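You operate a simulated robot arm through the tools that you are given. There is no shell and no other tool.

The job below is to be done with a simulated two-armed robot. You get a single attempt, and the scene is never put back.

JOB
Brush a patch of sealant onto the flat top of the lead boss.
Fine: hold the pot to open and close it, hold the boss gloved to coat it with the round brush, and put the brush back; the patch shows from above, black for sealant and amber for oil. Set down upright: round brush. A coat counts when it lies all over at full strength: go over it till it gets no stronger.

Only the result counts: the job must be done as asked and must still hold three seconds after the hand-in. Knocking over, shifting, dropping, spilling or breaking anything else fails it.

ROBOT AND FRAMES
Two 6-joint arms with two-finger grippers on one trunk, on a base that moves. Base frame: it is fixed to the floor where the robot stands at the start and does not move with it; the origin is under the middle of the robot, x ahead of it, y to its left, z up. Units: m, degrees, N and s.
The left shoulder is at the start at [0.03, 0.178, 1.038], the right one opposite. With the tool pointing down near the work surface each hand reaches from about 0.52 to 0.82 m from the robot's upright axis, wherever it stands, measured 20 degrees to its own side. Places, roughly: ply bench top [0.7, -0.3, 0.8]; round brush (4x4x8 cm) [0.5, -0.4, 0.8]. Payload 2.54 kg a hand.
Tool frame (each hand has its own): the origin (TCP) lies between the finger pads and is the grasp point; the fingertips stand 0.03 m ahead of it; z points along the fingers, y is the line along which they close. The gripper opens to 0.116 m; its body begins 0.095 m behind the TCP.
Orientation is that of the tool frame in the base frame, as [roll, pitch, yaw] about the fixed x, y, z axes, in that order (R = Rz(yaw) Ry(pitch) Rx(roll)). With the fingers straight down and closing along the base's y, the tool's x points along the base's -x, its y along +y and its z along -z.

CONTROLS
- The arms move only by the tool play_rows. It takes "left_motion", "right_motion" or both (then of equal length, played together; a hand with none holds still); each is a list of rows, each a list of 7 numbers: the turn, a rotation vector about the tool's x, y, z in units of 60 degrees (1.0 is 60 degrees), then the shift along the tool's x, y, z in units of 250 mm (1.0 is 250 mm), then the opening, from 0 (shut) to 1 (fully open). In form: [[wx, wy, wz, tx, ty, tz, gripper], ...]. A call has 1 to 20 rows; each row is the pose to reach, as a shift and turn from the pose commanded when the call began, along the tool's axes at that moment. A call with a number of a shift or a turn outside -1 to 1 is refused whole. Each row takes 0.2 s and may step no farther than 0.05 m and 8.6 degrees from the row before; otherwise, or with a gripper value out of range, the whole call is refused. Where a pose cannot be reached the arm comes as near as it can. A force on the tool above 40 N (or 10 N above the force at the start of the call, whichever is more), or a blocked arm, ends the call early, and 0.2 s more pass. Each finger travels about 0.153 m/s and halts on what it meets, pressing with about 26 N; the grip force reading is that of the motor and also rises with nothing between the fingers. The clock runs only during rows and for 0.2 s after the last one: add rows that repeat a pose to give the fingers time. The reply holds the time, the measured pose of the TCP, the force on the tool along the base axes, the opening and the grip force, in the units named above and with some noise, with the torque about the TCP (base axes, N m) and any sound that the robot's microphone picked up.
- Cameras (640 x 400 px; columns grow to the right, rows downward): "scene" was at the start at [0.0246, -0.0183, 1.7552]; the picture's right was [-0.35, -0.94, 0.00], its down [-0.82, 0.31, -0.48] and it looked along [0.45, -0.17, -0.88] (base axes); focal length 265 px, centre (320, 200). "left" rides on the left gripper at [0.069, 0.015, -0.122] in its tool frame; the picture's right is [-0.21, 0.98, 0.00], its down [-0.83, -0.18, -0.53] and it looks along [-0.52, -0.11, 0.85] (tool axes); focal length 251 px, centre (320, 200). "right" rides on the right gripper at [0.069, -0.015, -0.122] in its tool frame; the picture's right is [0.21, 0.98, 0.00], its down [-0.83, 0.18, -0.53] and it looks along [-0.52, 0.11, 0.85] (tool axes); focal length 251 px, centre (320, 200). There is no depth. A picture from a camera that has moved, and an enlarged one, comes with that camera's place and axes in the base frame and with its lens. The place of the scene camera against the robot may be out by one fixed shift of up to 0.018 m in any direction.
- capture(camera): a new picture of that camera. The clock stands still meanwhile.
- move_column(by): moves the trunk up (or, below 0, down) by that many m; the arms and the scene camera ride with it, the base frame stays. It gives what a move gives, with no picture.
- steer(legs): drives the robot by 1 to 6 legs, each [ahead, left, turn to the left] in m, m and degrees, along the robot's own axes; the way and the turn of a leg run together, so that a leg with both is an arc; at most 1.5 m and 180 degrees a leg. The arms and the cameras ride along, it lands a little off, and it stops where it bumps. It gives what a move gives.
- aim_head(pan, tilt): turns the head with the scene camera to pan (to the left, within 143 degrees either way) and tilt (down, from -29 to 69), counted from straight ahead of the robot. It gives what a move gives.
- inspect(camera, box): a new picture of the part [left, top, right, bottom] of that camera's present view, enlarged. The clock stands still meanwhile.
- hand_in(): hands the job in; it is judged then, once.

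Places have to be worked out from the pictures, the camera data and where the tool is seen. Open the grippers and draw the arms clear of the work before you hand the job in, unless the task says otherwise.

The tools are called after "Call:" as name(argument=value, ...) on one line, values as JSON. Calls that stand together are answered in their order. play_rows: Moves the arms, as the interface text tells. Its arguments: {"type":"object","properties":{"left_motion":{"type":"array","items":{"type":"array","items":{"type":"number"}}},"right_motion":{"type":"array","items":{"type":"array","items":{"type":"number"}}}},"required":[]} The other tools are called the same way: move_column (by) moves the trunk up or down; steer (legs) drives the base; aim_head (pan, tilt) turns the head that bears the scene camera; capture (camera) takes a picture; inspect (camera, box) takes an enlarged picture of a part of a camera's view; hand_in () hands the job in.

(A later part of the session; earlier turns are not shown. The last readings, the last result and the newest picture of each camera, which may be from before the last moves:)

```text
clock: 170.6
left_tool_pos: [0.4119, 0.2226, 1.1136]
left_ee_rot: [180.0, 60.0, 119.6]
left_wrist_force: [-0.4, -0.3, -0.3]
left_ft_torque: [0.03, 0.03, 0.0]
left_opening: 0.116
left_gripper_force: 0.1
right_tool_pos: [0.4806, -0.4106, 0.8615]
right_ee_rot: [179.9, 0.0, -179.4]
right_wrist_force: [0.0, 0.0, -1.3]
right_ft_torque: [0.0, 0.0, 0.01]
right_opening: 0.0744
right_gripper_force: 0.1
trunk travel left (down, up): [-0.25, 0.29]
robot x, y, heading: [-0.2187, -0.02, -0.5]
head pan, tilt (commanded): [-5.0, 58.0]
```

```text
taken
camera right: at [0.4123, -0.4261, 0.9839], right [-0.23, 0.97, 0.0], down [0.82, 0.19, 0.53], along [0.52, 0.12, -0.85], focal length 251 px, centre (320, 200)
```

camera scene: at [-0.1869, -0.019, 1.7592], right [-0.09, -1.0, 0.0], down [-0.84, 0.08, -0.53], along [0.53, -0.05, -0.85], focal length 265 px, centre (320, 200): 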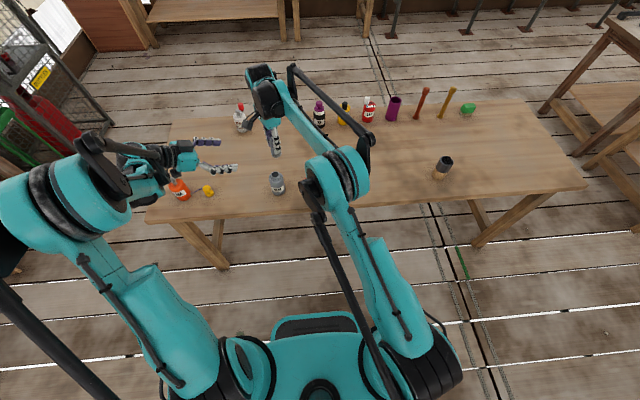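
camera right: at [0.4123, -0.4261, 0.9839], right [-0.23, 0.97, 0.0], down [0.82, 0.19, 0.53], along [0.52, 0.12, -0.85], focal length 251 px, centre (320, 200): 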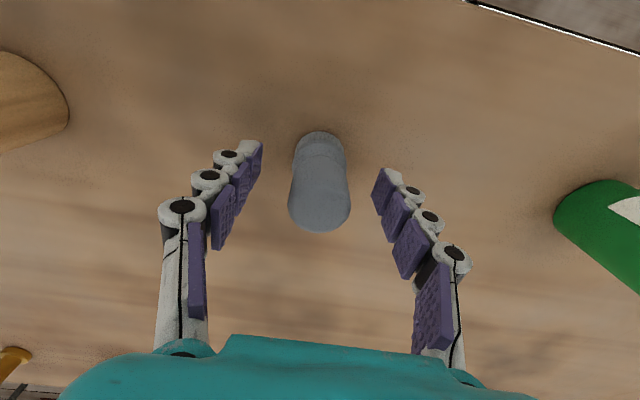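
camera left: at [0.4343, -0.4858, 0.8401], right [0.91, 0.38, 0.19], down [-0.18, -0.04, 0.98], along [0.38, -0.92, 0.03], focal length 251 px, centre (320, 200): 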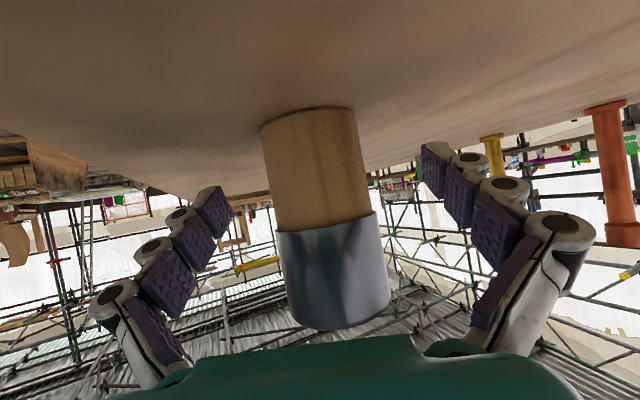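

The brush stands upright and free. I raise the right hand straight up and check it.

Call:
play_rows(right_motion=[[0, 0, 0, 0, 0, -0.05, 0.64], [0, 0, 0, 0, 0, -0.14, 0.64], [0, 0, 0, 0, 0, -0.28, 0.64], [0, 0, 0, 0, 0, -0.42, 0.8], [0, 0, 0, 0, 0, -0.56, 0.9], [0, 0, 0, 0, 0, -0.6, 1]])

Call:
inspect(camera="right", box=[280, 80, 380, 170])

Call:
capture(camera="scene")

```text
clock: 171.9
left_tool_pos: [0.4125, 0.2241, 1.1122]
left_ee_rot: [180.0, 60.1, 119.7]
left_wrist_force: [0.0, 0.4, 0.5]
left_ft_torque: [0.0, 0.0, -0.03]
left_opening: 0.1159
left_gripper_force: 0.1
right_tool_pos: [0.4823, -0.4119, 1.0131]
right_ee_rot: [-179.9, -0.1, -179.5]
right_wrist_force: [-0.3, -0.6, 0.0]
right_ft_torque: [-0.01, 0.02, -0.05]
right_opening: 0.1158
right_gripper_force: 0.1
trunk travel left (down, up): [-0.25, 0.29]
robot x, y, heading: [-0.2193, -0.0219, -0.2]
head pan, tilt (commanded): [-5.0, 58.0]
```

```text
4.44 times, centred on (330, 125) of right
camera zoom: at [0.4135, -0.4271, 1.1355], right [-0.23, 0.97, 0.0], down [0.82, 0.19, 0.53], along [0.52, 0.12, -0.85], focal length 1118 px, centre (276, 533)
```

zoom: 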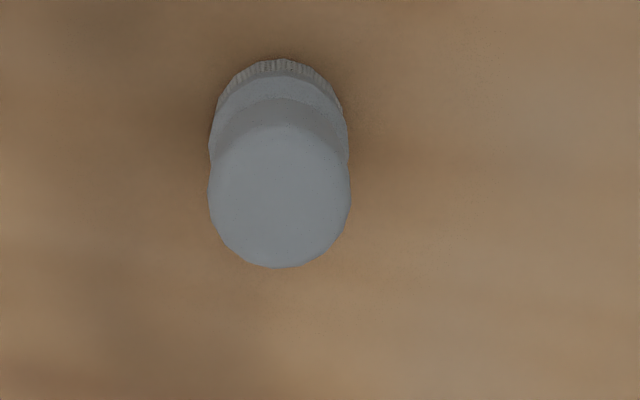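

```text
taken
camera scene: at [-0.1868, -0.02, 1.7591], right [-0.09, -1.0, 0.0], down [-0.84, 0.08, -0.53], along [0.53, -0.05, -0.85], focal length 265 px, centre (320, 200)
```

scene: 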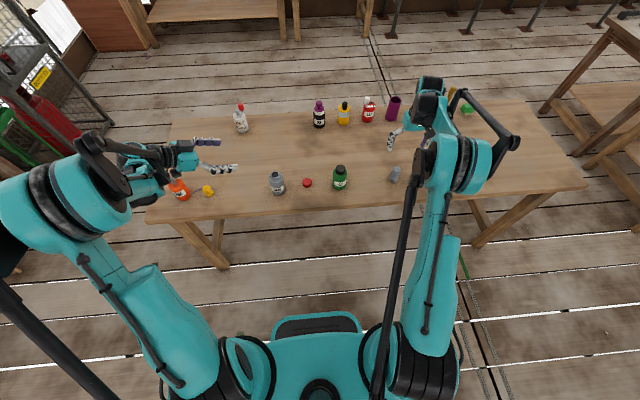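

The brush is upright in its place. Now I close the pot: first the left hand lowers to its pre-grasp beside the pot.

Call:
play_rows(left_motion=[[0, 0, 0, 0.11, -0.007, 0.07, 1], [0, 0, 0, 0.22, -0.015, 0.14, 1], [0, 0, 0, 0.33, -0.02, 0.21, 1], [0, 0, 0, 0.44, -0.027, 0.28, 1], [0, 0, 0, 0.55, -0.033, 0.36, 1], [0, 0, 0, 0.635, -0.037, 0.42, 1], [0, 0, 0, 0.635, -0.037, 0.42, 1]])

Call:
inspect(camera="left", box=[240, 50, 400, 210])

```text
clock: 173.6
left_tool_pos: [0.4079, 0.2085, 0.9217]
left_ee_rot: [180.0, 59.9, 119.7]
left_wrist_force: [-0.3, -0.1, 0.6]
left_ft_torque: [0.0, 0.0, 0.03]
left_opening: 0.116
left_gripper_force: 0.1
right_tool_pos: [0.4826, -0.4104, 1.0124]
right_ee_rot: [-180.0, 0.1, -179.4]
right_wrist_force: [0.0, 0.3, -0.3]
right_ft_torque: [-0.01, 0.03, 0.0]
right_opening: 0.1162
right_gripper_force: 0.2
trunk travel left (down, up): [-0.25, 0.29]
robot x, y, heading: [-0.2188, -0.0211, -0.1]
head pan, tilt (commanded): [-5.0, 58.0]
```

```text
2.50 times, centred on (320, 130) of left
camera zoom: at [0.3516, 0.3361, 0.9242], right [0.9, 0.39, 0.19], down [-0.18, -0.05, 0.98], along [0.39, -0.92, 0.03], focal length 629 px, centre (320, 375)
```

zoom: 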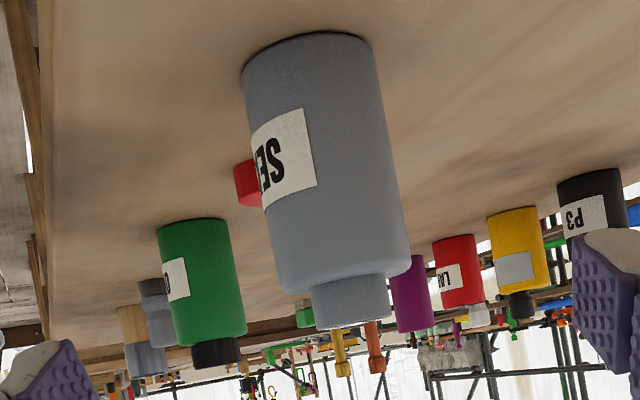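

The pot is where it was. I slide the left hand in around the body.

Call:
play_rows(left_motion=[[0, 0, 0, 0, 0.001, 0.08, 1], [0, 0, 0, 0, 0.002, 0.16, 1], [0, 0, 0, 0, 0.003, 0.24, 1], [0, 0, 0, 0, 0.004, 0.32, 1], [0, 0, 0, 0, 0.005, 0.4, 1], [0, 0, 0, 0, 0.006, 0.48, 1], [0, 0, 0, -0.001, 0.006, 0.54, 1], [0, 0, 0, -0.001, 0.006, 0.597, 1], [0, 0, 0, -0.001, 0.006, 0.597, 1]])

Call:
capture(camera="left")

```text
clock: 175.6
left_tool_pos: [0.4727, 0.0961, 0.8468]
left_ee_rot: [-180.0, 60.0, 119.7]
left_wrist_force: [-0.4, -0.2, -0.2]
left_ft_torque: [-0.01, 0.01, 0.0]
left_opening: 0.1159
left_gripper_force: 0.1
right_tool_pos: [0.4819, -0.4117, 1.013]
right_ee_rot: [-180.0, 0.0, -179.4]
right_wrist_force: [0.2, -0.2, -0.7]
right_ft_torque: [0.02, -0.02, -0.01]
right_opening: 0.1157
right_gripper_force: 0.0
trunk travel left (down, up): [-0.25, 0.29]
robot x, y, heading: [-0.2152, -0.0202, -0.4]
head pan, tilt (commanded): [-5.0, 58.0]
```

```text
taken
camera left: at [0.4171, 0.2228, 0.85], right [0.9, 0.39, 0.19], down [-0.18, -0.05, 0.98], along [0.39, -0.92, 0.03], focal length 251 px, centre (320, 200)
```

left: 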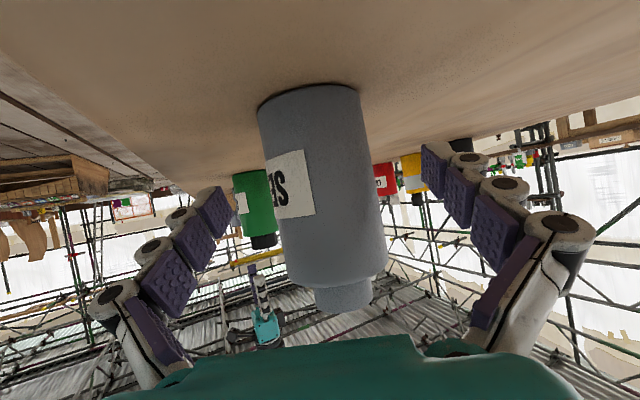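

The pot is about 2 mm off along the closing line; I correct that and close the left hand on it slowly.

Call:
play_rows(left_motion=[[0, 0, 0, 0, 0.008, 0, 1], [0, 0, 0, 0, 0.008, 0, 0.9], [0, 0, 0, 0, 0.008, 0, 0.8], [0, 0, 0, 0, 0.008, 0, 0.7], [0, 0, 0, 0, 0.008, 0, 0.62], [0, 0, 0, 0, 0.008, 0, 0.58], [0, 0, 0, 0, 0.008, 0, 0.55], [0, 0, 0, 0, 0.008, 0, 0.52], [0, 0, 0, 0, 0.008, 0, 0.49], [0, 0, 0, 0, 0.008, 0, 0.46], [0, 0, 0, 0, 0.008, 0, 0.43], [0, 0, 0, 0, 0.008, 0, 0.4], [0, 0, 0, 0, 0.008, 0, 0.4]])

Call:
capture(camera="left")

```text
clock: 178.3
left_tool_pos: [0.4748, 0.097, 0.8478]
left_ee_rot: [180.0, 60.0, 119.6]
left_wrist_force: [-0.9, -0.2, 1.0]
left_ft_torque: [0.01, 0.03, 0.05]
left_opening: 0.0558
left_gripper_force: 25.4
right_tool_pos: [0.4825, -0.4106, 1.0134]
right_ee_rot: [180.0, 0.0, -179.4]
right_wrist_force: [0.7, 0.4, -0.1]
right_ft_torque: [0.01, 0.01, -0.02]
right_opening: 0.116
right_gripper_force: 0.0
trunk travel left (down, up): [-0.25, 0.29]
robot x, y, heading: [-0.2188, -0.0222, -0.5]
head pan, tilt (commanded): [-5.0, 58.0]
```

```text
taken
camera left: at [0.4197, 0.2239, 0.85], right [0.9, 0.39, 0.19], down [-0.18, -0.05, 0.98], along [0.39, -0.92, 0.03], focal length 251 px, centre (320, 200)
```

left: 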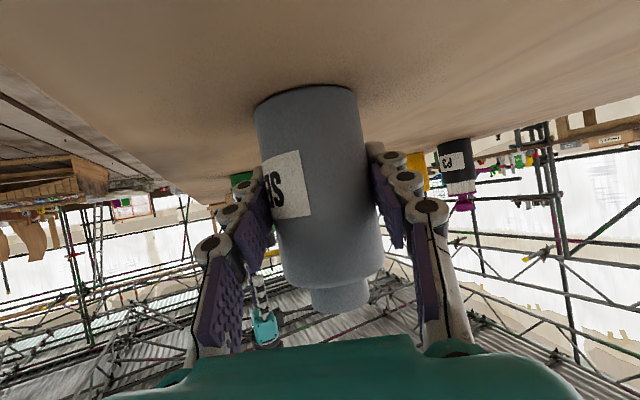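

The pot is held again. I move the right hand toward the lid while winding its yaw counter-clockwise to leave room for screwing down.

Call:
play_rows(right_motion=[[0, 0, -0.124, -0.005, 0.095, 0, 1], [0, 0, -0.248, -0.01, 0.19, 0, 1], [0, 0, -0.372, -0.015, 0.285, 0, 1], [0, 0, -0.496, -0.02, 0.38, 0, 1], [0, 0, -0.62, -0.025, 0.475, 0, 1], [0, 0, -0.744, -0.03, 0.57, 0, 1], [0, 0, -0.868, -0.035, 0.665, 0, 1], [0, 0, -0.99, -0.04, 0.76, 0, 1], [0, 0, -0.99, -0.04, 0.76, 0, 1]])

Call:
play_rows(right_motion=[[0, 0, -0.124, -0.084, 0.043, 0, 1], [0, 0, -0.248, -0.167, 0.086, 0, 1], [0, 0, -0.372, -0.25, 0.129, 0, 1], [0, 0, -0.496, -0.334, 0.172, 0, 1], [0, 0, -0.62, -0.418, 0.215, 0, 1], [0, 0, -0.744, -0.5, 0.258, 0, 1], [0, 0, -0.868, -0.585, 0.301, 0, 1], [0, 0, -0.99, -0.668, 0.344, 0, 1], [0, 0, -0.99, -0.668, 0.344, 0, 1]])

Call:
capture(camera="right")

```text
clock: 180.3
left_tool_pos: [0.4757, 0.0957, 0.8478]
left_ee_rot: [179.9, 60.0, 119.8]
left_wrist_force: [-0.2, -0.6, 2.6]
left_ft_torque: [-0.01, -0.01, 0.02]
left_opening: 0.0554
left_gripper_force: 26.4
right_tool_pos: [0.4875, -0.2198, 1.0141]
right_ee_rot: [180.0, 0.0, -120.0]
right_wrist_force: [0.5, -0.3, 0.5]
right_ft_torque: [-0.02, 0.0, 0.02]
right_opening: 0.1161
right_gripper_force: 0.1
trunk travel left (down, up): [-0.25, 0.29]
robot x, y, heading: [-0.219, -0.015, -0.1]
head pan, tilt (commanded): [-5.0, 58.0]
```

```text
clock: 182.3
left_tool_pos: [0.476, 0.0966, 0.8475]
left_ee_rot: [-180.0, 60.0, 119.7]
left_wrist_force: [-1.7, -0.6, 1.5]
left_ft_torque: [-0.01, -0.01, 0.04]
left_opening: 0.0558
left_gripper_force: 26.1
right_tool_pos: [0.5001, -0.0352, 1.0108]
right_ee_rot: [180.0, 0.0, -60.5]
right_wrist_force: [0.6, -0.5, 0.0]
right_ft_torque: [-0.01, 0.02, 0.0]
right_opening: 0.116
right_gripper_force: 0.0
trunk travel left (down, up): [-0.25, 0.29]
robot x, y, heading: [-0.2197, -0.0159, -0.3]
head pan, tilt (commanded): [-5.0, 58.0]
```

```text
taken
camera right: at [0.5466, -0.0875, 1.133], right [-0.74, -0.67, 0.0], down [-0.56, 0.63, 0.53], along [-0.36, 0.4, -0.85], focal length 251 px, centre (320, 200)
```

right: 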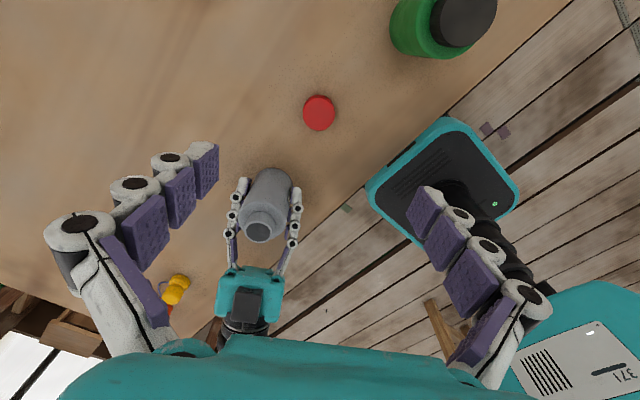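

The lid sits at [0.500, -0.033], right below the hand. I descend around it to TCP z 0.834.

Call:
play_rows(right_motion=[[0, 0, 0, -0.0066, -0.0037, 0.14, 0.9], [0, 0, 0, -0.0066, -0.0037, 0.3, 0.8], [0, 0, 0, -0.0066, -0.0037, 0.45, 0.7], [0, 0, 0, -0.0066, -0.0037, 0.57, 0.6], [0, 0, 0, -0.0066, -0.0037, 0.66, 0.56], [0, 0, 0, -0.0066, -0.0037, 0.705, 0.56], [0, 0, 0, -0.0066, -0.0037, 0.705, 0.56]])

Call:
inspect(camera="right", box=[240, 110, 400, 230])

```text
clock: 183.9
left_tool_pos: [0.4749, 0.0974, 0.8485]
left_ee_rot: [179.9, 60.0, 119.7]
left_wrist_force: [-0.5, 0.6, 2.6]
left_ft_torque: [0.02, -0.02, 0.0]
left_opening: 0.0556
left_gripper_force: 25.8
right_tool_pos: [0.5003, -0.0322, 0.836]
right_ee_rot: [180.0, 0.0, -60.6]
right_wrist_force: [-0.2, 0.0, 0.8]
right_ft_torque: [0.0, -0.02, -0.02]
right_opening: 0.0651
right_gripper_force: 0.0
trunk travel left (down, up): [-0.25, 0.29]
robot x, y, heading: [-0.2199, -0.0202, -0.2]
head pan, tilt (commanded): [-5.0, 58.0]
```

```text
3.33 times, centred on (320, 170) of right
camera zoom: at [0.5463, -0.084, 0.9581], right [-0.75, -0.67, 0.0], down [-0.56, 0.63, 0.53], along [-0.36, 0.4, -0.85], focal length 838 px, centre (320, 300)
```

zoom: 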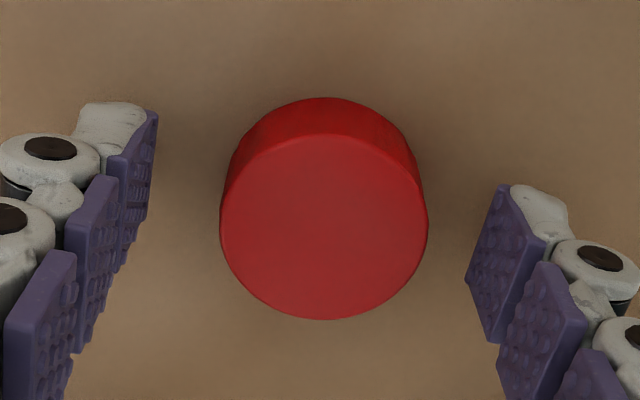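

The lid is centred within about 1 mm. I lower 2.5 mm to the same grip height as before and close on it.

Call:
play_rows(right_motion=[[0, 0, 0, 0, 0.004, 0.008, 0.5], [0, 0, 0, 0, 0.004, 0.008, 0.45], [0, 0, 0, 0, 0.004, 0.008, 0.41], [0, 0, 0, 0, 0.004, 0.008, 0.38], [0, 0, 0, 0, 0.004, 0.008, 0.35], [0, 0, 0, 0, 0.004, 0.008, 0.32], [0, 0, 0, 0, 0.004, 0.008, 0.28], [0, 0, 0, 0, 0.004, 0.008, 0.24], [0, 0, 0, 0, 0.004, 0.008, 0.2], [0, 0, 0, 0, 0.004, 0.008, 0.2]])

Call:
inspect(camera="right", box=[240, 110, 400, 230])

```text
clock: 186.2
left_tool_pos: [0.476, 0.0968, 0.8478]
left_ee_rot: [179.9, 60.0, 119.7]
left_wrist_force: [0.4, -0.1, 2.6]
left_ft_torque: [-0.03, -0.02, 0.03]
left_opening: 0.0557
left_gripper_force: 25.4
right_tool_pos: [0.4988, -0.0306, 0.8327]
right_ee_rot: [180.0, 0.0, -60.5]
right_wrist_force: [-0.6, 0.1, 0.9]
right_ft_torque: [-0.02, 0.0, 0.03]
right_opening: 0.0372
right_gripper_force: 25.8
trunk travel left (down, up): [-0.25, 0.29]
robot x, y, heading: [-0.2233, -0.0182, -0.4]
head pan, tilt (commanded): [-5.0, 58.0]
```

```text
3.33 times, centred on (320, 170) of right
camera zoom: at [0.5452, -0.0841, 0.956], right [-0.75, -0.67, 0.0], down [-0.56, 0.63, 0.53], along [-0.36, 0.4, -0.85], focal length 838 px, centre (320, 300)
```

zoom: 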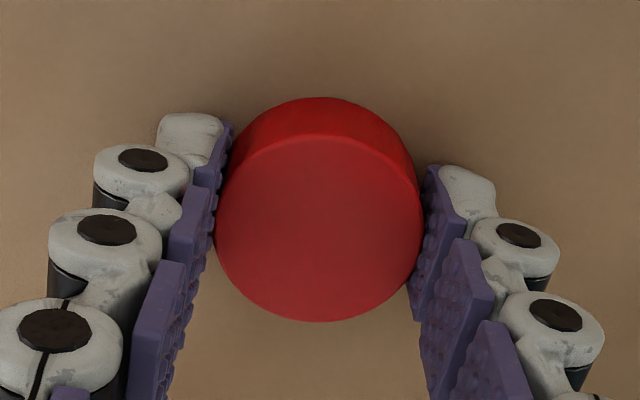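

The lid sits about 2 mm off the tool axis along x. I reopen slightly, shift 2 mm and grip again so it will turn true.

Call:
play_rows(right_motion=[[0, 0, 0, 0, 0, 0, 0.3], [0, 0, 0, 0, 0, 0, 0.38], [0, 0, 0, 0, 0, 0, 0.46], [0, 0, 0, 0.004, 0, 0, 0.46], [0, 0, 0, 0.008, 0, 0, 0.46], [0, 0, 0, 0.008, 0, 0, 0.42], [0, 0, 0, 0.008, 0, 0, 0.38], [0, 0, 0, 0.008, 0, 0, 0.35], [0, 0, 0, 0.008, 0, 0, 0.32], [0, 0, 0, 0.008, 0, 0, 0.28], [0, 0, 0, 0.008, 0, 0, 0.24], [0, 0, 0, 0.008, 0, 0, 0.2], [0, 0, 0, 0.008, 0, 0, 0.2]])

Call:
inspect(camera="right", box=[240, 110, 400, 230])

```text
clock: 188.9
left_tool_pos: [0.4755, 0.0975, 0.8467]
left_ee_rot: [-179.9, 60.0, 119.7]
left_wrist_force: [-0.3, -0.1, 0.4]
left_ft_torque: [0.01, -0.03, 0.0]
left_opening: 0.0558
left_gripper_force: 25.8
right_tool_pos: [0.4999, -0.0331, 0.834]
right_ee_rot: [-180.0, -0.1, -60.6]
right_wrist_force: [0.4, -0.7, 2.3]
right_ft_torque: [-0.02, 0.01, 0.03]
right_opening: 0.037
right_gripper_force: 26.9
trunk travel left (down, up): [-0.25, 0.29]
robot x, y, heading: [-0.2171, -0.0156, -0.2]
head pan, tilt (commanded): [-5.0, 58.0]
```

```text
3.33 times, centred on (320, 170) of right
camera zoom: at [0.5462, -0.085, 0.9563], right [-0.75, -0.67, 0.0], down [-0.56, 0.63, 0.53], along [-0.36, 0.4, -0.85], focal length 838 px, centre (320, 300)
```

zoom: 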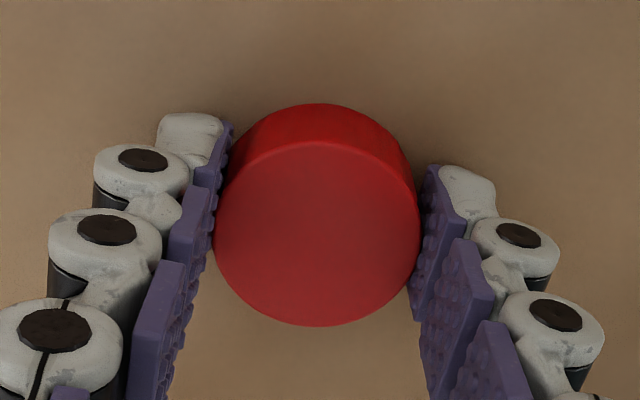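

The lid is centred now. I lift it straight up to z 1.0 and look at the pot mouth to get its exact centre.

Call:
play_rows(right_motion=[[0, 0, 0, 0, 0, -0.04, 0.2], [0, 0, 0, 0, 0, -0.14, 0.2], [0, 0, 0, 0, 0, -0.3, 0.2], [0, 0, 0, 0, 0, -0.48, 0.2], [0, 0, 0, 0, 0, -0.64, 0.2], [0, 0, 0, 0, 0, -0.68, 0.2], [0, 0, 0, 0, 0, -0.68, 0.2]])

Call:
inspect(camera="right", box=[220, 150, 320, 260])

Call:
capture(camera="right")

```text
clock: 190.6
left_tool_pos: [0.4756, 0.096, 0.8475]
left_ee_rot: [180.0, 60.0, 119.7]
left_wrist_force: [-0.6, 0.5, 0.3]
left_ft_torque: [0.01, -0.01, 0.01]
left_opening: 0.0556
left_gripper_force: 26.4
right_tool_pos: [0.4981, -0.0326, 1.0035]
right_ee_rot: [-180.0, 0.1, -60.6]
right_wrist_force: [0.1, 0.2, -1.1]
right_ft_torque: [0.0, 0.01, 0.02]
right_opening: 0.037
right_gripper_force: 25.9
trunk travel left (down, up): [-0.25, 0.29]
robot x, y, heading: [-0.217, -0.0185, -0.1]
head pan, tilt (commanded): [-5.0, 58.0]
```

```text
3.64 times, centred on (270, 205) of right
camera zoom: at [0.5442, -0.0848, 1.1258], right [-0.75, -0.67, 0.0], down [-0.56, 0.63, 0.53], along [-0.36, 0.4, -0.85], focal length 914 px, centre (502, 182)
```

zoom: 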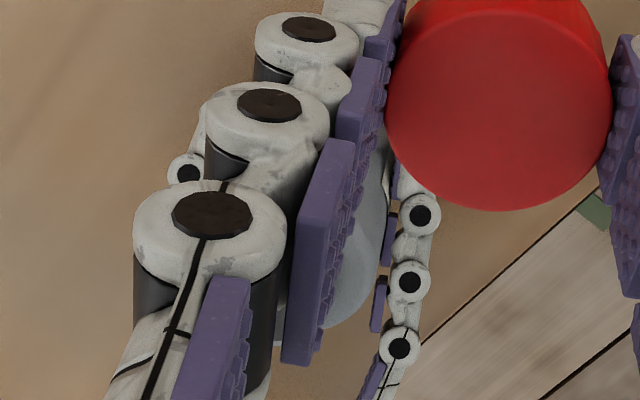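

```text
taken
camera right: at [0.5442, -0.0848, 1.1258], right [-0.75, -0.67, 0.0], down [-0.56, 0.63, 0.53], along [-0.36, 0.4, -0.85], focal length 251 px, centre (320, 200)
```

right: 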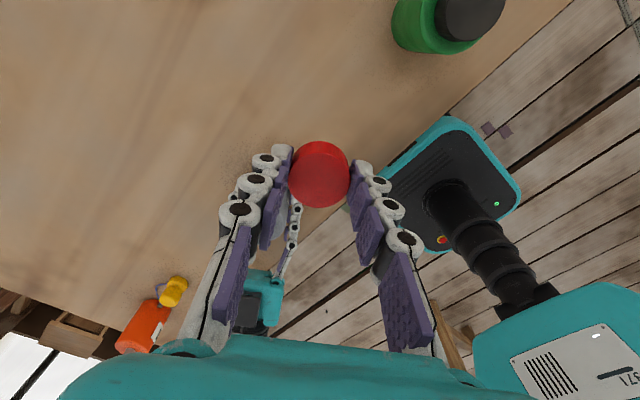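

The finger hides the mouth here, so I use the left camera's side view of the neck, as in the first opening, to compare its position.

Call:
inspect(camera="left", box=[240, 240, 440, 365])

Call:
inspect(camera="scene", box=[256, 160, 296, 200])

```text
3.20 times, centred on (340, 302) of left
camera zoom: at [0.4197, 0.224, 0.8499], right [0.9, 0.39, 0.19], down [-0.18, -0.05, 0.98], along [0.39, -0.92, 0.03], focal length 805 px, centre (256, -128)
```

zoom: 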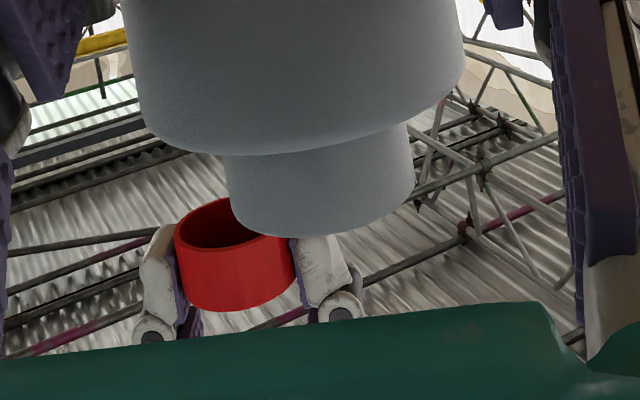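

```text
10.00 times, centred on (276, 180) of scene
camera zoom: at [-0.187, -0.0198, 1.7592], right [-0.09, -1.0, 0.0], down [-0.84, 0.08, -0.53], along [0.53, -0.05, -0.85], focal length 2647 px, centre (760, 400)
```

zoom: 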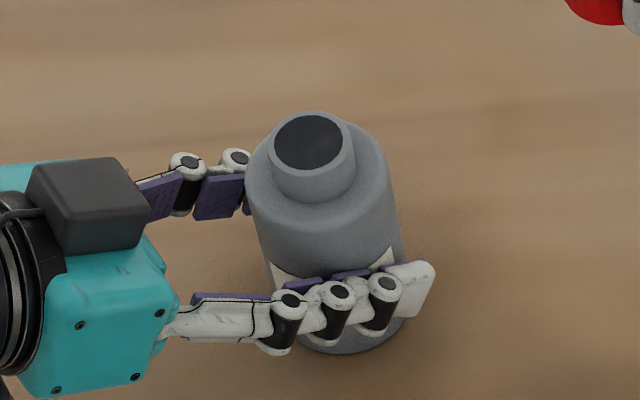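

The pot now stands fully on the bench (about 2.6 mm lower than while I unscrewed it), axis near [0.474, 0.0955]. I bring the lid over the mouth and lower it to a few millimetres above the neck.

Call:
play_rows(right_motion=[[0, 0, 0, -0.12, -0.042, 0, 0.2], [0, 0, 0, -0.25, -0.084, 0, 0.2], [0, 0, 0, -0.37, -0.127, 0, 0.2], [0, 0, 0, -0.493, -0.169, 0, 0.2], [0, 0, 0, -0.493, -0.169, 0.08, 0.2], [0, 0, 0, -0.493, -0.169, 0.15, 0.2], [0, 0, 0, -0.493, -0.169, 0.2, 0.2], [0, 0, 0, -0.493, -0.169, 0.2, 0.2]])

Call:
inspect(camera="left", box=[240, 240, 440, 365])

Call:
inspect(camera="right", box=[240, 80, 400, 220])

Call:
inspect(camera="scene", box=[246, 140, 306, 200])

```text
clock: 192.3
left_tool_pos: [0.4753, 0.0972, 0.8477]
left_ee_rot: [-179.9, 60.0, 119.7]
left_wrist_force: [0.1, -0.4, 0.5]
left_ft_torque: [-0.02, -0.03, -0.01]
left_opening: 0.0556
left_gripper_force: 25.9
right_tool_pos: [0.4722, 0.0938, 0.955]
right_ee_rot: [-179.9, 0.0, -60.6]
right_wrist_force: [1.0, 0.7, -0.4]
right_ft_torque: [0.02, 0.0, 0.01]
right_opening: 0.0371
right_gripper_force: 26.0
trunk travel left (down, up): [-0.25, 0.29]
robot x, y, heading: [-0.2214, -0.0137, -0.4]
head pan, tilt (commanded): [-5.0, 58.0]
```

```text
3.20 times, centred on (340, 302) of left
camera zoom: at [0.4198, 0.2239, 0.8499], right [0.9, 0.39, 0.19], down [-0.18, -0.05, 0.98], along [0.39, -0.92, 0.03], focal length 805 px, centre (256, -128)
```

zoom: 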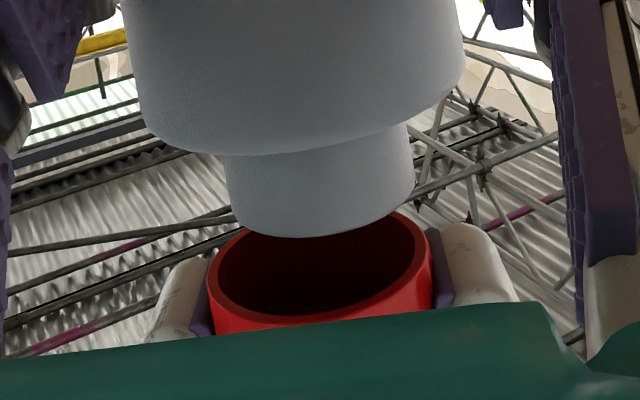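

```text
2.86 times, centred on (320, 150) of right
camera zoom: at [0.5201, 0.0422, 1.0773], right [-0.75, -0.67, 0.0], down [-0.56, 0.63, 0.53], along [-0.36, 0.4, -0.85], focal length 718 px, centre (320, 343)
```

zoom: 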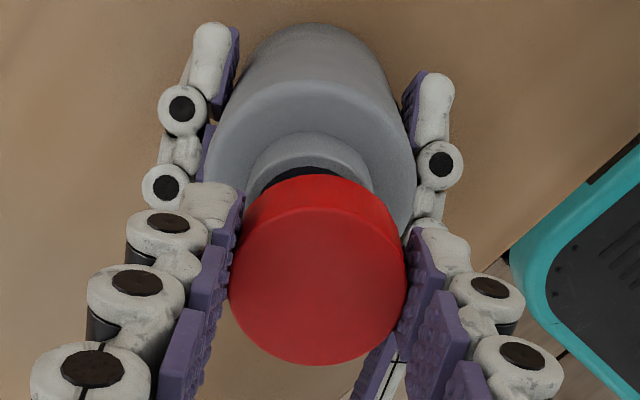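

```text
6.67 times, centred on (276, 170) of scene
camera zoom: at [-0.187, -0.0198, 1.7592], right [-0.09, -1.0, 0.0], down [-0.84, 0.08, -0.53], along [0.53, -0.05, -0.85], focal length 1764 px, centre (613, 400)
```

zoom: 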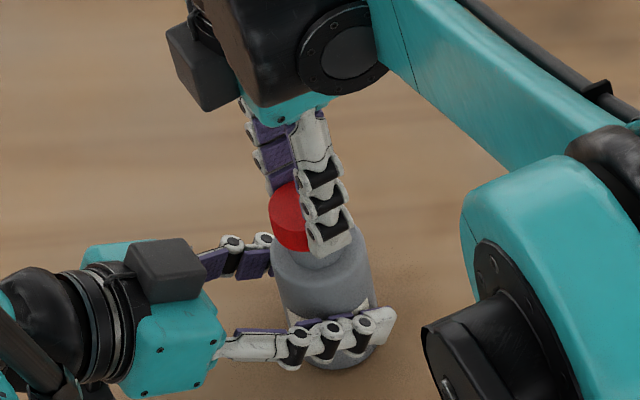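

The lid is about 2 mm short of the neck axis. I shift it by that and lower 12 mm so it starts over the neck.

Call:
play_rows(right_motion=[[0, 0, 0, -0.0015, -0.0087, 0, 0.2], [0, 0, 0, -0.0015, -0.0087, 0.016, 0.2], [0, 0, 0, -0.0015, -0.0087, 0.032, 0.2], [0, 0, 0, -0.0015, -0.0087, 0.048, 0.2], [0, 0, 0, -0.0015, -0.0087, 0.048, 0.2]])

Call:
inspect(camera="left", box=[240, 240, 440, 365])

Call:
inspect(camera="right", box=[240, 80, 400, 220])

```text
clock: 193.6
left_tool_pos: [0.4754, 0.0972, 0.8475]
left_ee_rot: [179.9, 60.0, 119.6]
left_wrist_force: [6.6, -2.7, -13.2]
left_ft_torque: [0.17, 0.04, 0.02]
left_opening: 0.0558
left_gripper_force: 25.9
right_tool_pos: [0.4753, 0.0957, 0.9444]
right_ee_rot: [-180.0, 0.0, -60.6]
right_wrist_force: [-1.3, 2.2, 27.7]
right_ft_torque: [-0.18, -0.06, 0.01]
right_opening: 0.0373
right_gripper_force: 26.5
trunk travel left (down, up): [-0.25, 0.29]
robot x, y, heading: [-0.2188, -0.0176, -0.3]
head pan, tilt (commanded): [-5.0, 58.0]
```

```text
3.20 times, centred on (340, 302) of left
camera zoom: at [0.4194, 0.224, 0.8501], right [0.9, 0.39, 0.19], down [-0.18, -0.05, 0.98], along [0.39, -0.92, 0.03], focal length 805 px, centre (256, -128)
```

zoom: 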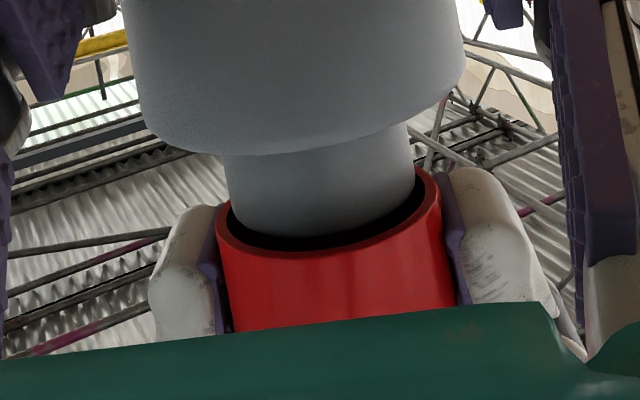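

```text
2.86 times, centred on (320, 150) of right
camera zoom: at [0.5225, 0.0441, 1.0668], right [-0.74, -0.67, 0.0], down [-0.56, 0.63, 0.53], along [-0.36, 0.4, -0.85], focal length 718 px, centre (320, 343)
```

zoom: 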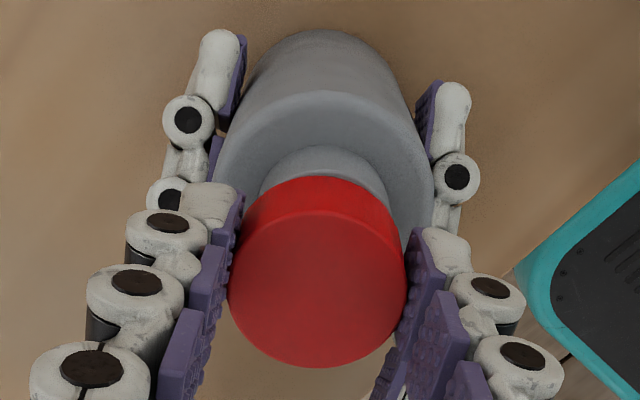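

The lid touched the neck rim (28 N) about 1.2 mm off-axis. I lift 3 mm, shift by that amount, and lower again.

Call:
play_rows(right_motion=[[0, 0, 0, 0, 0, -0.012, 0.2], [0, 0, 0, -0.001, 0.005, -0.012, 0.2], [0, 0, 0, -0.001, 0.005, -0.008, 0.2], [0, 0, 0, -0.001, 0.005, -0.004, 0.2], [0, 0, 0, -0.001, 0.005, -0.004, 0.2]])

Call:
inspect(camera="left", box=[240, 240, 440, 365])

```text
clock: 194.8
left_tool_pos: [0.4744, 0.0969, 0.8486]
left_ee_rot: [179.9, 60.0, 119.7]
left_wrist_force: [-0.5, -0.2, -5.6]
left_ft_torque: [-0.02, -0.3, 0.03]
left_opening: 0.0559
left_gripper_force: 26.2
right_tool_pos: [0.4754, 0.0961, 0.9443]
right_ee_rot: [-180.0, 0.0, -60.6]
right_wrist_force: [4.2, -0.3, 15.8]
right_ft_torque: [-0.12, -0.23, 0.0]
right_opening: 0.0374
right_gripper_force: 25.7
trunk travel left (down, up): [-0.25, 0.29]
robot x, y, heading: [-0.2196, -0.0191, -0.4]
head pan, tilt (commanded): [-5.0, 58.0]
```

```text
3.20 times, centred on (340, 302) of left
camera zoom: at [0.4195, 0.2241, 0.85], right [0.9, 0.39, 0.19], down [-0.18, -0.05, 0.98], along [0.39, -0.92, 0.03], focal length 805 px, centre (256, -128)
```

zoom: 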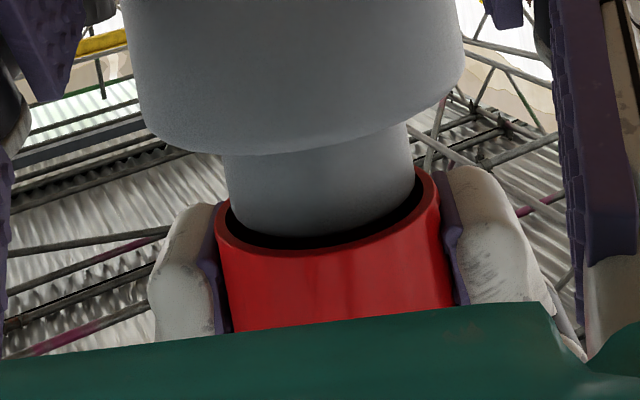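

Torque readings place the contact on the +x tool side of the lid, so the lid sits too far the other way. I lift 2 mm, shift +2 mm along tool x, and lower again.

Call:
play_rows(right_motion=[[0, 0, 0, 0, 0, -0.01, 0.2], [0, 0, 0, 0.008, 0, -0.01, 0.2], [0, 0, 0, 0.008, 0, -0.004, 0.2], [0, 0, 0, 0.008, 0, 0, 0.2], [0, 0, 0, 0.008, 0, 0.002, 0.2], [0, 0, 0, 0.008, 0, 0.002, 0.2]])

Call:
inspect(camera="left", box=[240, 240, 440, 365])

```text
clock: 196.2
left_tool_pos: [0.4757, 0.0964, 0.8483]
left_ee_rot: [179.9, 60.0, 119.6]
left_wrist_force: [4.9, 0.0, -9.0]
left_ft_torque: [-0.03, 0.03, 0.02]
left_opening: 0.0557
left_gripper_force: 25.5
right_tool_pos: [0.4751, 0.0937, 0.9453]
right_ee_rot: [-179.9, -0.1, -60.6]
right_wrist_force: [0.6, -0.7, 22.4]
right_ft_torque: [0.01, -0.3, 0.0]
right_opening: 0.0372
right_gripper_force: 25.8
trunk travel left (down, up): [-0.25, 0.29]
robot x, y, heading: [-0.218, -0.0204, -0.3]
head pan, tilt (commanded): [-5.0, 58.0]
```

```text
3.20 times, centred on (340, 302) of left
camera zoom: at [0.4195, 0.224, 0.8501], right [0.9, 0.39, 0.19], down [-0.18, -0.05, 0.98], along [0.39, -0.92, 0.03], focal length 805 px, centre (256, -128)
```

zoom: 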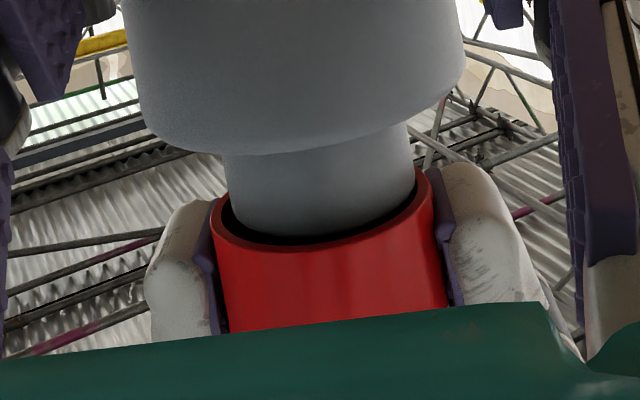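

Now the contact lies on the +X side, so I lift slightly, move 1.2 mm in +X, and lower again.

Call:
play_rows(right_motion=[[0, 0, 0, 0, 0, -0.01, 0.2], [0, 0, 0, 0.0024, -0.0042, -0.01, 0.2], [0, 0, 0, 0.0024, -0.0042, -0.004, 0.2], [0, 0, 0, 0.0024, -0.0042, 0, 0.2], [0, 0, 0, 0.0024, -0.0042, 0.002, 0.2], [0, 0, 0, 0.0024, -0.0042, 0.002, 0.2]])

Call:
inspect(camera="left", box=[240, 240, 440, 365])

```text
clock: 197.6
left_tool_pos: [0.4746, 0.0965, 0.8487]
left_ee_rot: [-180.0, 60.1, 119.7]
left_wrist_force: [-0.7, 2.3, 0.3]
left_ft_torque: [-0.05, -0.05, -0.03]
left_opening: 0.0555
left_gripper_force: 26.2
right_tool_pos: [0.4775, 0.0934, 0.9399]
right_ee_rot: [-179.9, 0.0, -60.7]
right_wrist_force: [-0.2, -1.7, -1.6]
right_ft_torque: [0.02, -0.02, 0.0]
right_opening: 0.0371
right_gripper_force: 26.4
trunk travel left (down, up): [-0.25, 0.29]
robot x, y, heading: [-0.2201, -0.0175, -0.2]
head pan, tilt (commanded): [-5.0, 58.0]
```

```text
3.20 times, centred on (340, 302) of left
camera zoom: at [0.4196, 0.2241, 0.85], right [0.9, 0.39, 0.19], down [-0.18, -0.05, 0.98], along [0.39, -0.92, 0.03], focal length 805 px, centre (256, -128)
```

zoom: 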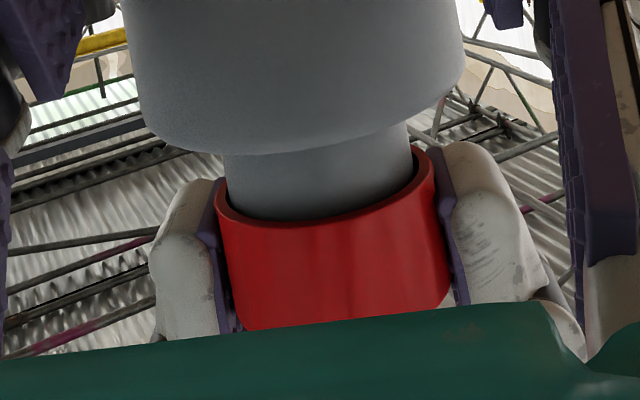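

The lid has slipped over the neck with no load. I lower further in small steps to reach the thread start.

Call:
play_rows(right_motion=[[0, 0, 0, 0, 0, 0.006, 0.2], [0, 0, 0, 0, 0, 0.012, 0.2], [0, 0, 0, 0, 0, 0.018, 0.2], [0, 0, 0, 0, 0, 0.018, 0.2]])

Call:
inspect(camera="left", box=[240, 240, 440, 365])

```text
clock: 198.6
left_tool_pos: [0.4742, 0.098, 0.848]
left_ee_rot: [180.0, 60.0, 119.7]
left_wrist_force: [-3.6, 5.0, -0.6]
left_ft_torque: [-0.3, -0.1, 0.01]
left_opening: 0.0558
left_gripper_force: 25.5
right_tool_pos: [0.4776, 0.0935, 0.9381]
right_ee_rot: [180.0, 0.0, -60.6]
right_wrist_force: [2.7, -5.4, 1.9]
right_ft_torque: [-0.21, -0.05, 0.01]
right_opening: 0.0373
right_gripper_force: 26.0
trunk travel left (down, up): [-0.25, 0.29]
robot x, y, heading: [-0.2187, -0.0209, -0.3]
head pan, tilt (commanded): [-5.0, 58.0]
```

```text
3.20 times, centred on (340, 302) of left
camera zoom: at [0.4196, 0.2241, 0.85], right [0.9, 0.39, 0.19], down [-0.18, -0.05, 0.98], along [0.39, -0.92, 0.03], focal length 805 px, centre (256, -128)
```

zoom: 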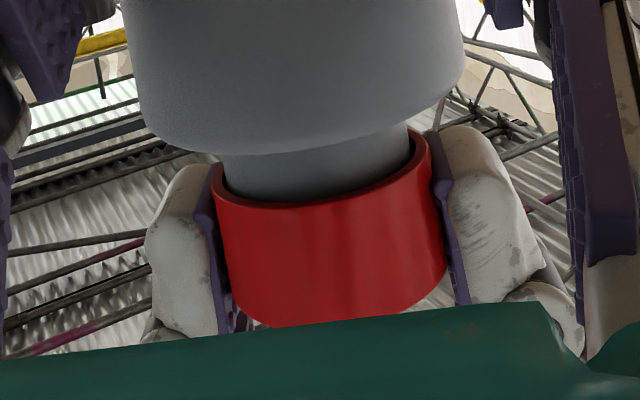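

The lid slides down freely with a small -y load. I ease 0.7 mm toward -y and lower 3 mm more.

Call:
play_rows(right_motion=[[0, 0, 0, 0.003, 0, 0, 0.2], [0, 0, 0, 0.003, 0, 0.004, 0.2], [0, 0, 0, 0.003, 0, 0.008, 0.2], [0, 0, 0, 0.003, 0, 0.012, 0.2], [0, 0, 0, 0.003, 0, 0.012, 0.2]])

Call:
inspect(camera="left", box=[240, 240, 440, 365])

```text
clock: 199.8
left_tool_pos: [0.4749, 0.0967, 0.8476]
left_ee_rot: [-180.0, 60.0, 119.7]
left_wrist_force: [-2.0, 3.4, 1.3]
left_ft_torque: [-0.06, -0.03, 0.03]
left_opening: 0.0559
left_gripper_force: 25.7
right_tool_pos: [0.4769, 0.0929, 0.934]
right_ee_rot: [179.9, 0.0, -60.6]
right_wrist_force: [1.4, -2.5, 0.4]
right_ft_torque: [-0.13, -0.03, 0.01]
right_opening: 0.0369
right_gripper_force: 25.8
trunk travel left (down, up): [-0.25, 0.29]
robot x, y, heading: [-0.2165, -0.0172, -0.1]
head pan, tilt (commanded): [-5.0, 58.0]
```

```text
3.20 times, centred on (340, 302) of left
camera zoom: at [0.4196, 0.2241, 0.85], right [0.9, 0.39, 0.19], down [-0.18, -0.05, 0.98], along [0.39, -0.92, 0.03], focal length 805 px, centre (256, -128)
```

zoom: 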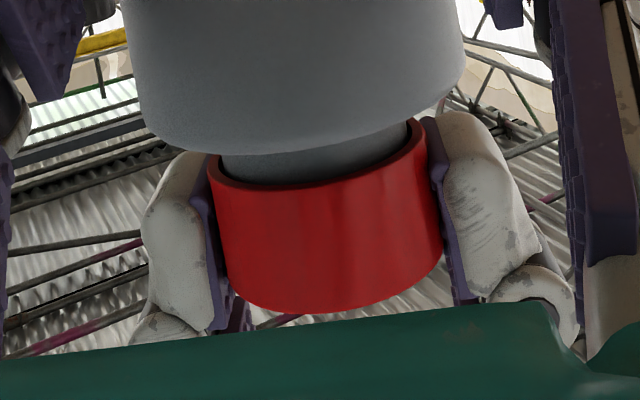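

Still free at z 0.934. I lower another 2 mm to meet the thread.

Call:
play_rows(right_motion=[[0, 0, 0, 0, 0, 0.004, 0.2], [0, 0, 0, 0, 0, 0.008, 0.2], [0, 0, 0, 0, 0, 0.008, 0.2]])

Call:
inspect(camera="left", box=[240, 240, 440, 365])

```text
clock: 200.6
left_tool_pos: [0.4759, 0.0958, 0.8473]
left_ee_rot: [-180.0, 60.0, 119.7]
left_wrist_force: [-0.6, 1.6, 1.8]
left_ft_torque: [0.11, 0.06, -0.02]
left_opening: 0.0556
left_gripper_force: 26.5
right_tool_pos: [0.478, 0.0935, 0.934]
right_ee_rot: [180.0, 0.0, -60.6]
right_wrist_force: [-0.7, -0.3, -0.6]
right_ft_torque: [-0.03, -0.01, -0.02]
right_opening: 0.0368
right_gripper_force: 26.5
trunk travel left (down, up): [-0.25, 0.29]
robot x, y, heading: [-0.2161, -0.0207, 0.0]
head pan, tilt (commanded): [-5.0, 58.0]
```

```text
3.20 times, centred on (340, 302) of left
camera zoom: at [0.4197, 0.224, 0.85], right [0.9, 0.39, 0.19], down [-0.18, -0.05, 0.98], along [0.39, -0.92, 0.03], focal length 805 px, centre (256, -128)
```

zoom: 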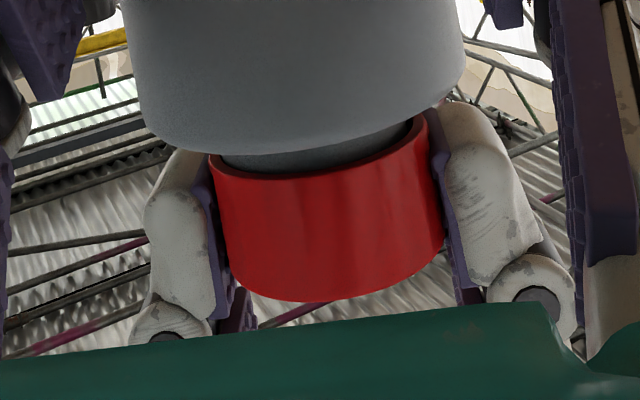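

About 2.7 mm gap remains to the shoulder and still no load. I lower 1.5 mm more.

Call:
play_rows(right_motion=[[0, 0, 0, 0, 0, 0.003, 0.2], [0, 0, 0, 0, 0, 0.006, 0.2], [0, 0, 0, 0, 0, 0.006, 0.2]])

Call:
inspect(camera="left", box=[240, 240, 440, 365])

```text
clock: 201.3
left_tool_pos: [0.4753, 0.0966, 0.8481]
left_ee_rot: [180.0, 60.0, 119.7]
left_wrist_force: [1.3, 0.8, 1.9]
left_ft_torque: [0.06, 0.03, 0.01]
left_opening: 0.0556
left_gripper_force: 26.2
right_tool_pos: [0.4775, 0.0927, 0.9323]
right_ee_rot: [180.0, 0.1, -60.6]
right_wrist_force: [0.6, -0.2, -0.1]
right_ft_torque: [0.0, 0.04, 0.01]
right_opening: 0.0374
right_gripper_force: 26.1
trunk travel left (down, up): [-0.25, 0.29]
robot x, y, heading: [-0.2154, -0.0177, -0.1]
head pan, tilt (commanded): [-5.0, 58.0]
```

```text
3.20 times, centred on (340, 302) of left
camera zoom: at [0.4197, 0.2239, 0.85], right [0.9, 0.39, 0.19], down [-0.18, -0.05, 0.98], along [0.39, -0.92, 0.03], focal length 805 px, centre (256, -128)
```

zoom: 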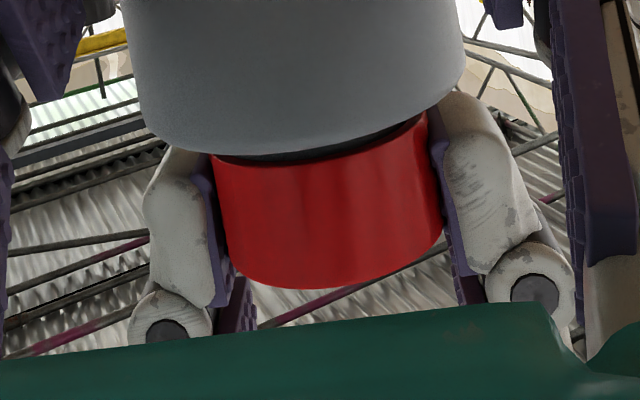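

The gap now matches the state where the lid came free. I start turning clockwise 45 degrees at constant height and watch for the thread pulling down.

Call:
play_rows(right_motion=[[0, 0, 0.1, 0, 0, 0, 0.2], [0, 0, 0.2, 0, 0, 0, 0.2], [0, 0, 0.3, 0, 0, 0.001, 0.2], [0, 0, 0.4, 0, 0, 0.001, 0.2], [0, 0, 0.5, 0, 0, 0.0015, 0.2], [0, 0, 0.6, 0, 0, 0.002, 0.2], [0, 0, 0.7, 0, 0, 0.002, 0.2], [0, 0, 0.75, 0, 0, 0.002, 0.2]])

Call:
inspect(camera="left", box=[240, 240, 440, 365])

```text
clock: 203.2
left_tool_pos: [0.4746, 0.0959, 0.8479]
left_ee_rot: [180.0, 60.0, 119.8]
left_wrist_force: [6.3, 5.6, 3.4]
left_ft_torque: [-0.27, 0.34, -0.06]
left_opening: 0.0554
left_gripper_force: 25.8
right_tool_pos: [0.4768, 0.093, 0.9315]
right_ee_rot: [-180.0, -0.1, -105.6]
right_wrist_force: [-6.9, -6.2, 0.1]
right_ft_torque: [-0.13, 0.1, 0.06]
right_opening: 0.0368
right_gripper_force: 26.1
trunk travel left (down, up): [-0.25, 0.29]
robot x, y, heading: [-0.2179, -0.0167, -0.0]
head pan, tilt (commanded): [-5.0, 58.0]
```

```text
3.20 times, centred on (340, 302) of left
camera zoom: at [0.4198, 0.2243, 0.8501], right [0.9, 0.39, 0.19], down [-0.18, -0.05, 0.98], along [0.39, -0.92, 0.03], focal length 805 px, centre (256, -128)
```

zoom: 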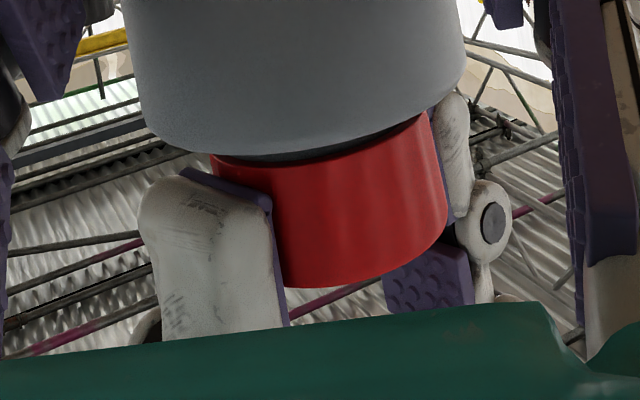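

The lid turned with modest load and the gap is slightly smaller. I ease the side load and turn another 54 degrees clockwise while following it down.

Call:
play_rows(right_motion=[[0, 0, 0, 0.0034, 0.002, 0, 0.2], [0, 0, 0.1, 0.0034, 0.002, 0.0003, 0.2], [0, 0, 0.2, 0.0034, 0.002, 0.0006, 0.2], [0, 0, 0.3, 0.0034, 0.002, 0.0009, 0.2], [0, 0, 0.4, 0.0034, 0.002, 0.0012, 0.2], [0, 0, 0.5, 0.0034, 0.002, 0.0015, 0.2], [0, 0, 0.6, 0.0034, 0.002, 0.0018, 0.2], [0, 0, 0.7, 0.0034, 0.002, 0.0021, 0.2], [0, 0, 0.8, 0.0034, 0.002, 0.0024, 0.2], [0, 0, 0.9, 0.0034, 0.002, 0.0027, 0.2], [0, 0, 0.9, 0.0034, 0.002, 0.0027, 0.2]])

Call:
inspect(camera="left", box=[240, 240, 440, 365])

```text
clock: 205.6
left_tool_pos: [0.4753, 0.0965, 0.8491]
left_ee_rot: [180.0, 60.1, 119.7]
left_wrist_force: [22.3, -5.0, 0.4]
left_ft_torque: [0.3, 0.74, 0.02]
left_opening: 0.0559
left_gripper_force: 26.1
right_tool_pos: [0.477, 0.094, 0.9305]
right_ee_rot: [179.9, -0.1, -159.7]
right_wrist_force: [-19.3, 5.6, 7.1]
right_ft_torque: [0.29, 0.64, 0.0]
right_opening: 0.0373
right_gripper_force: 26.6
trunk travel left (down, up): [-0.25, 0.29]
robot x, y, heading: [-0.2188, -0.0191, -0.0]
head pan, tilt (commanded): [-5.0, 58.0]
```

```text
3.20 times, centred on (340, 302) of left
camera zoom: at [0.42, 0.2236, 0.8501], right [0.9, 0.39, 0.19], down [-0.18, -0.05, 0.98], along [0.39, -0.92, 0.03], focal length 805 px, centre (256, -128)
```

zoom: 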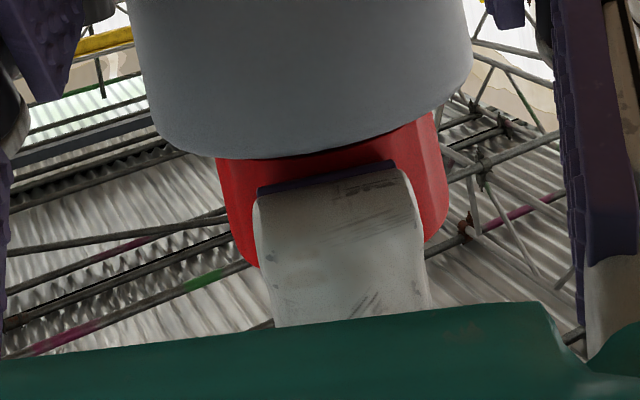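

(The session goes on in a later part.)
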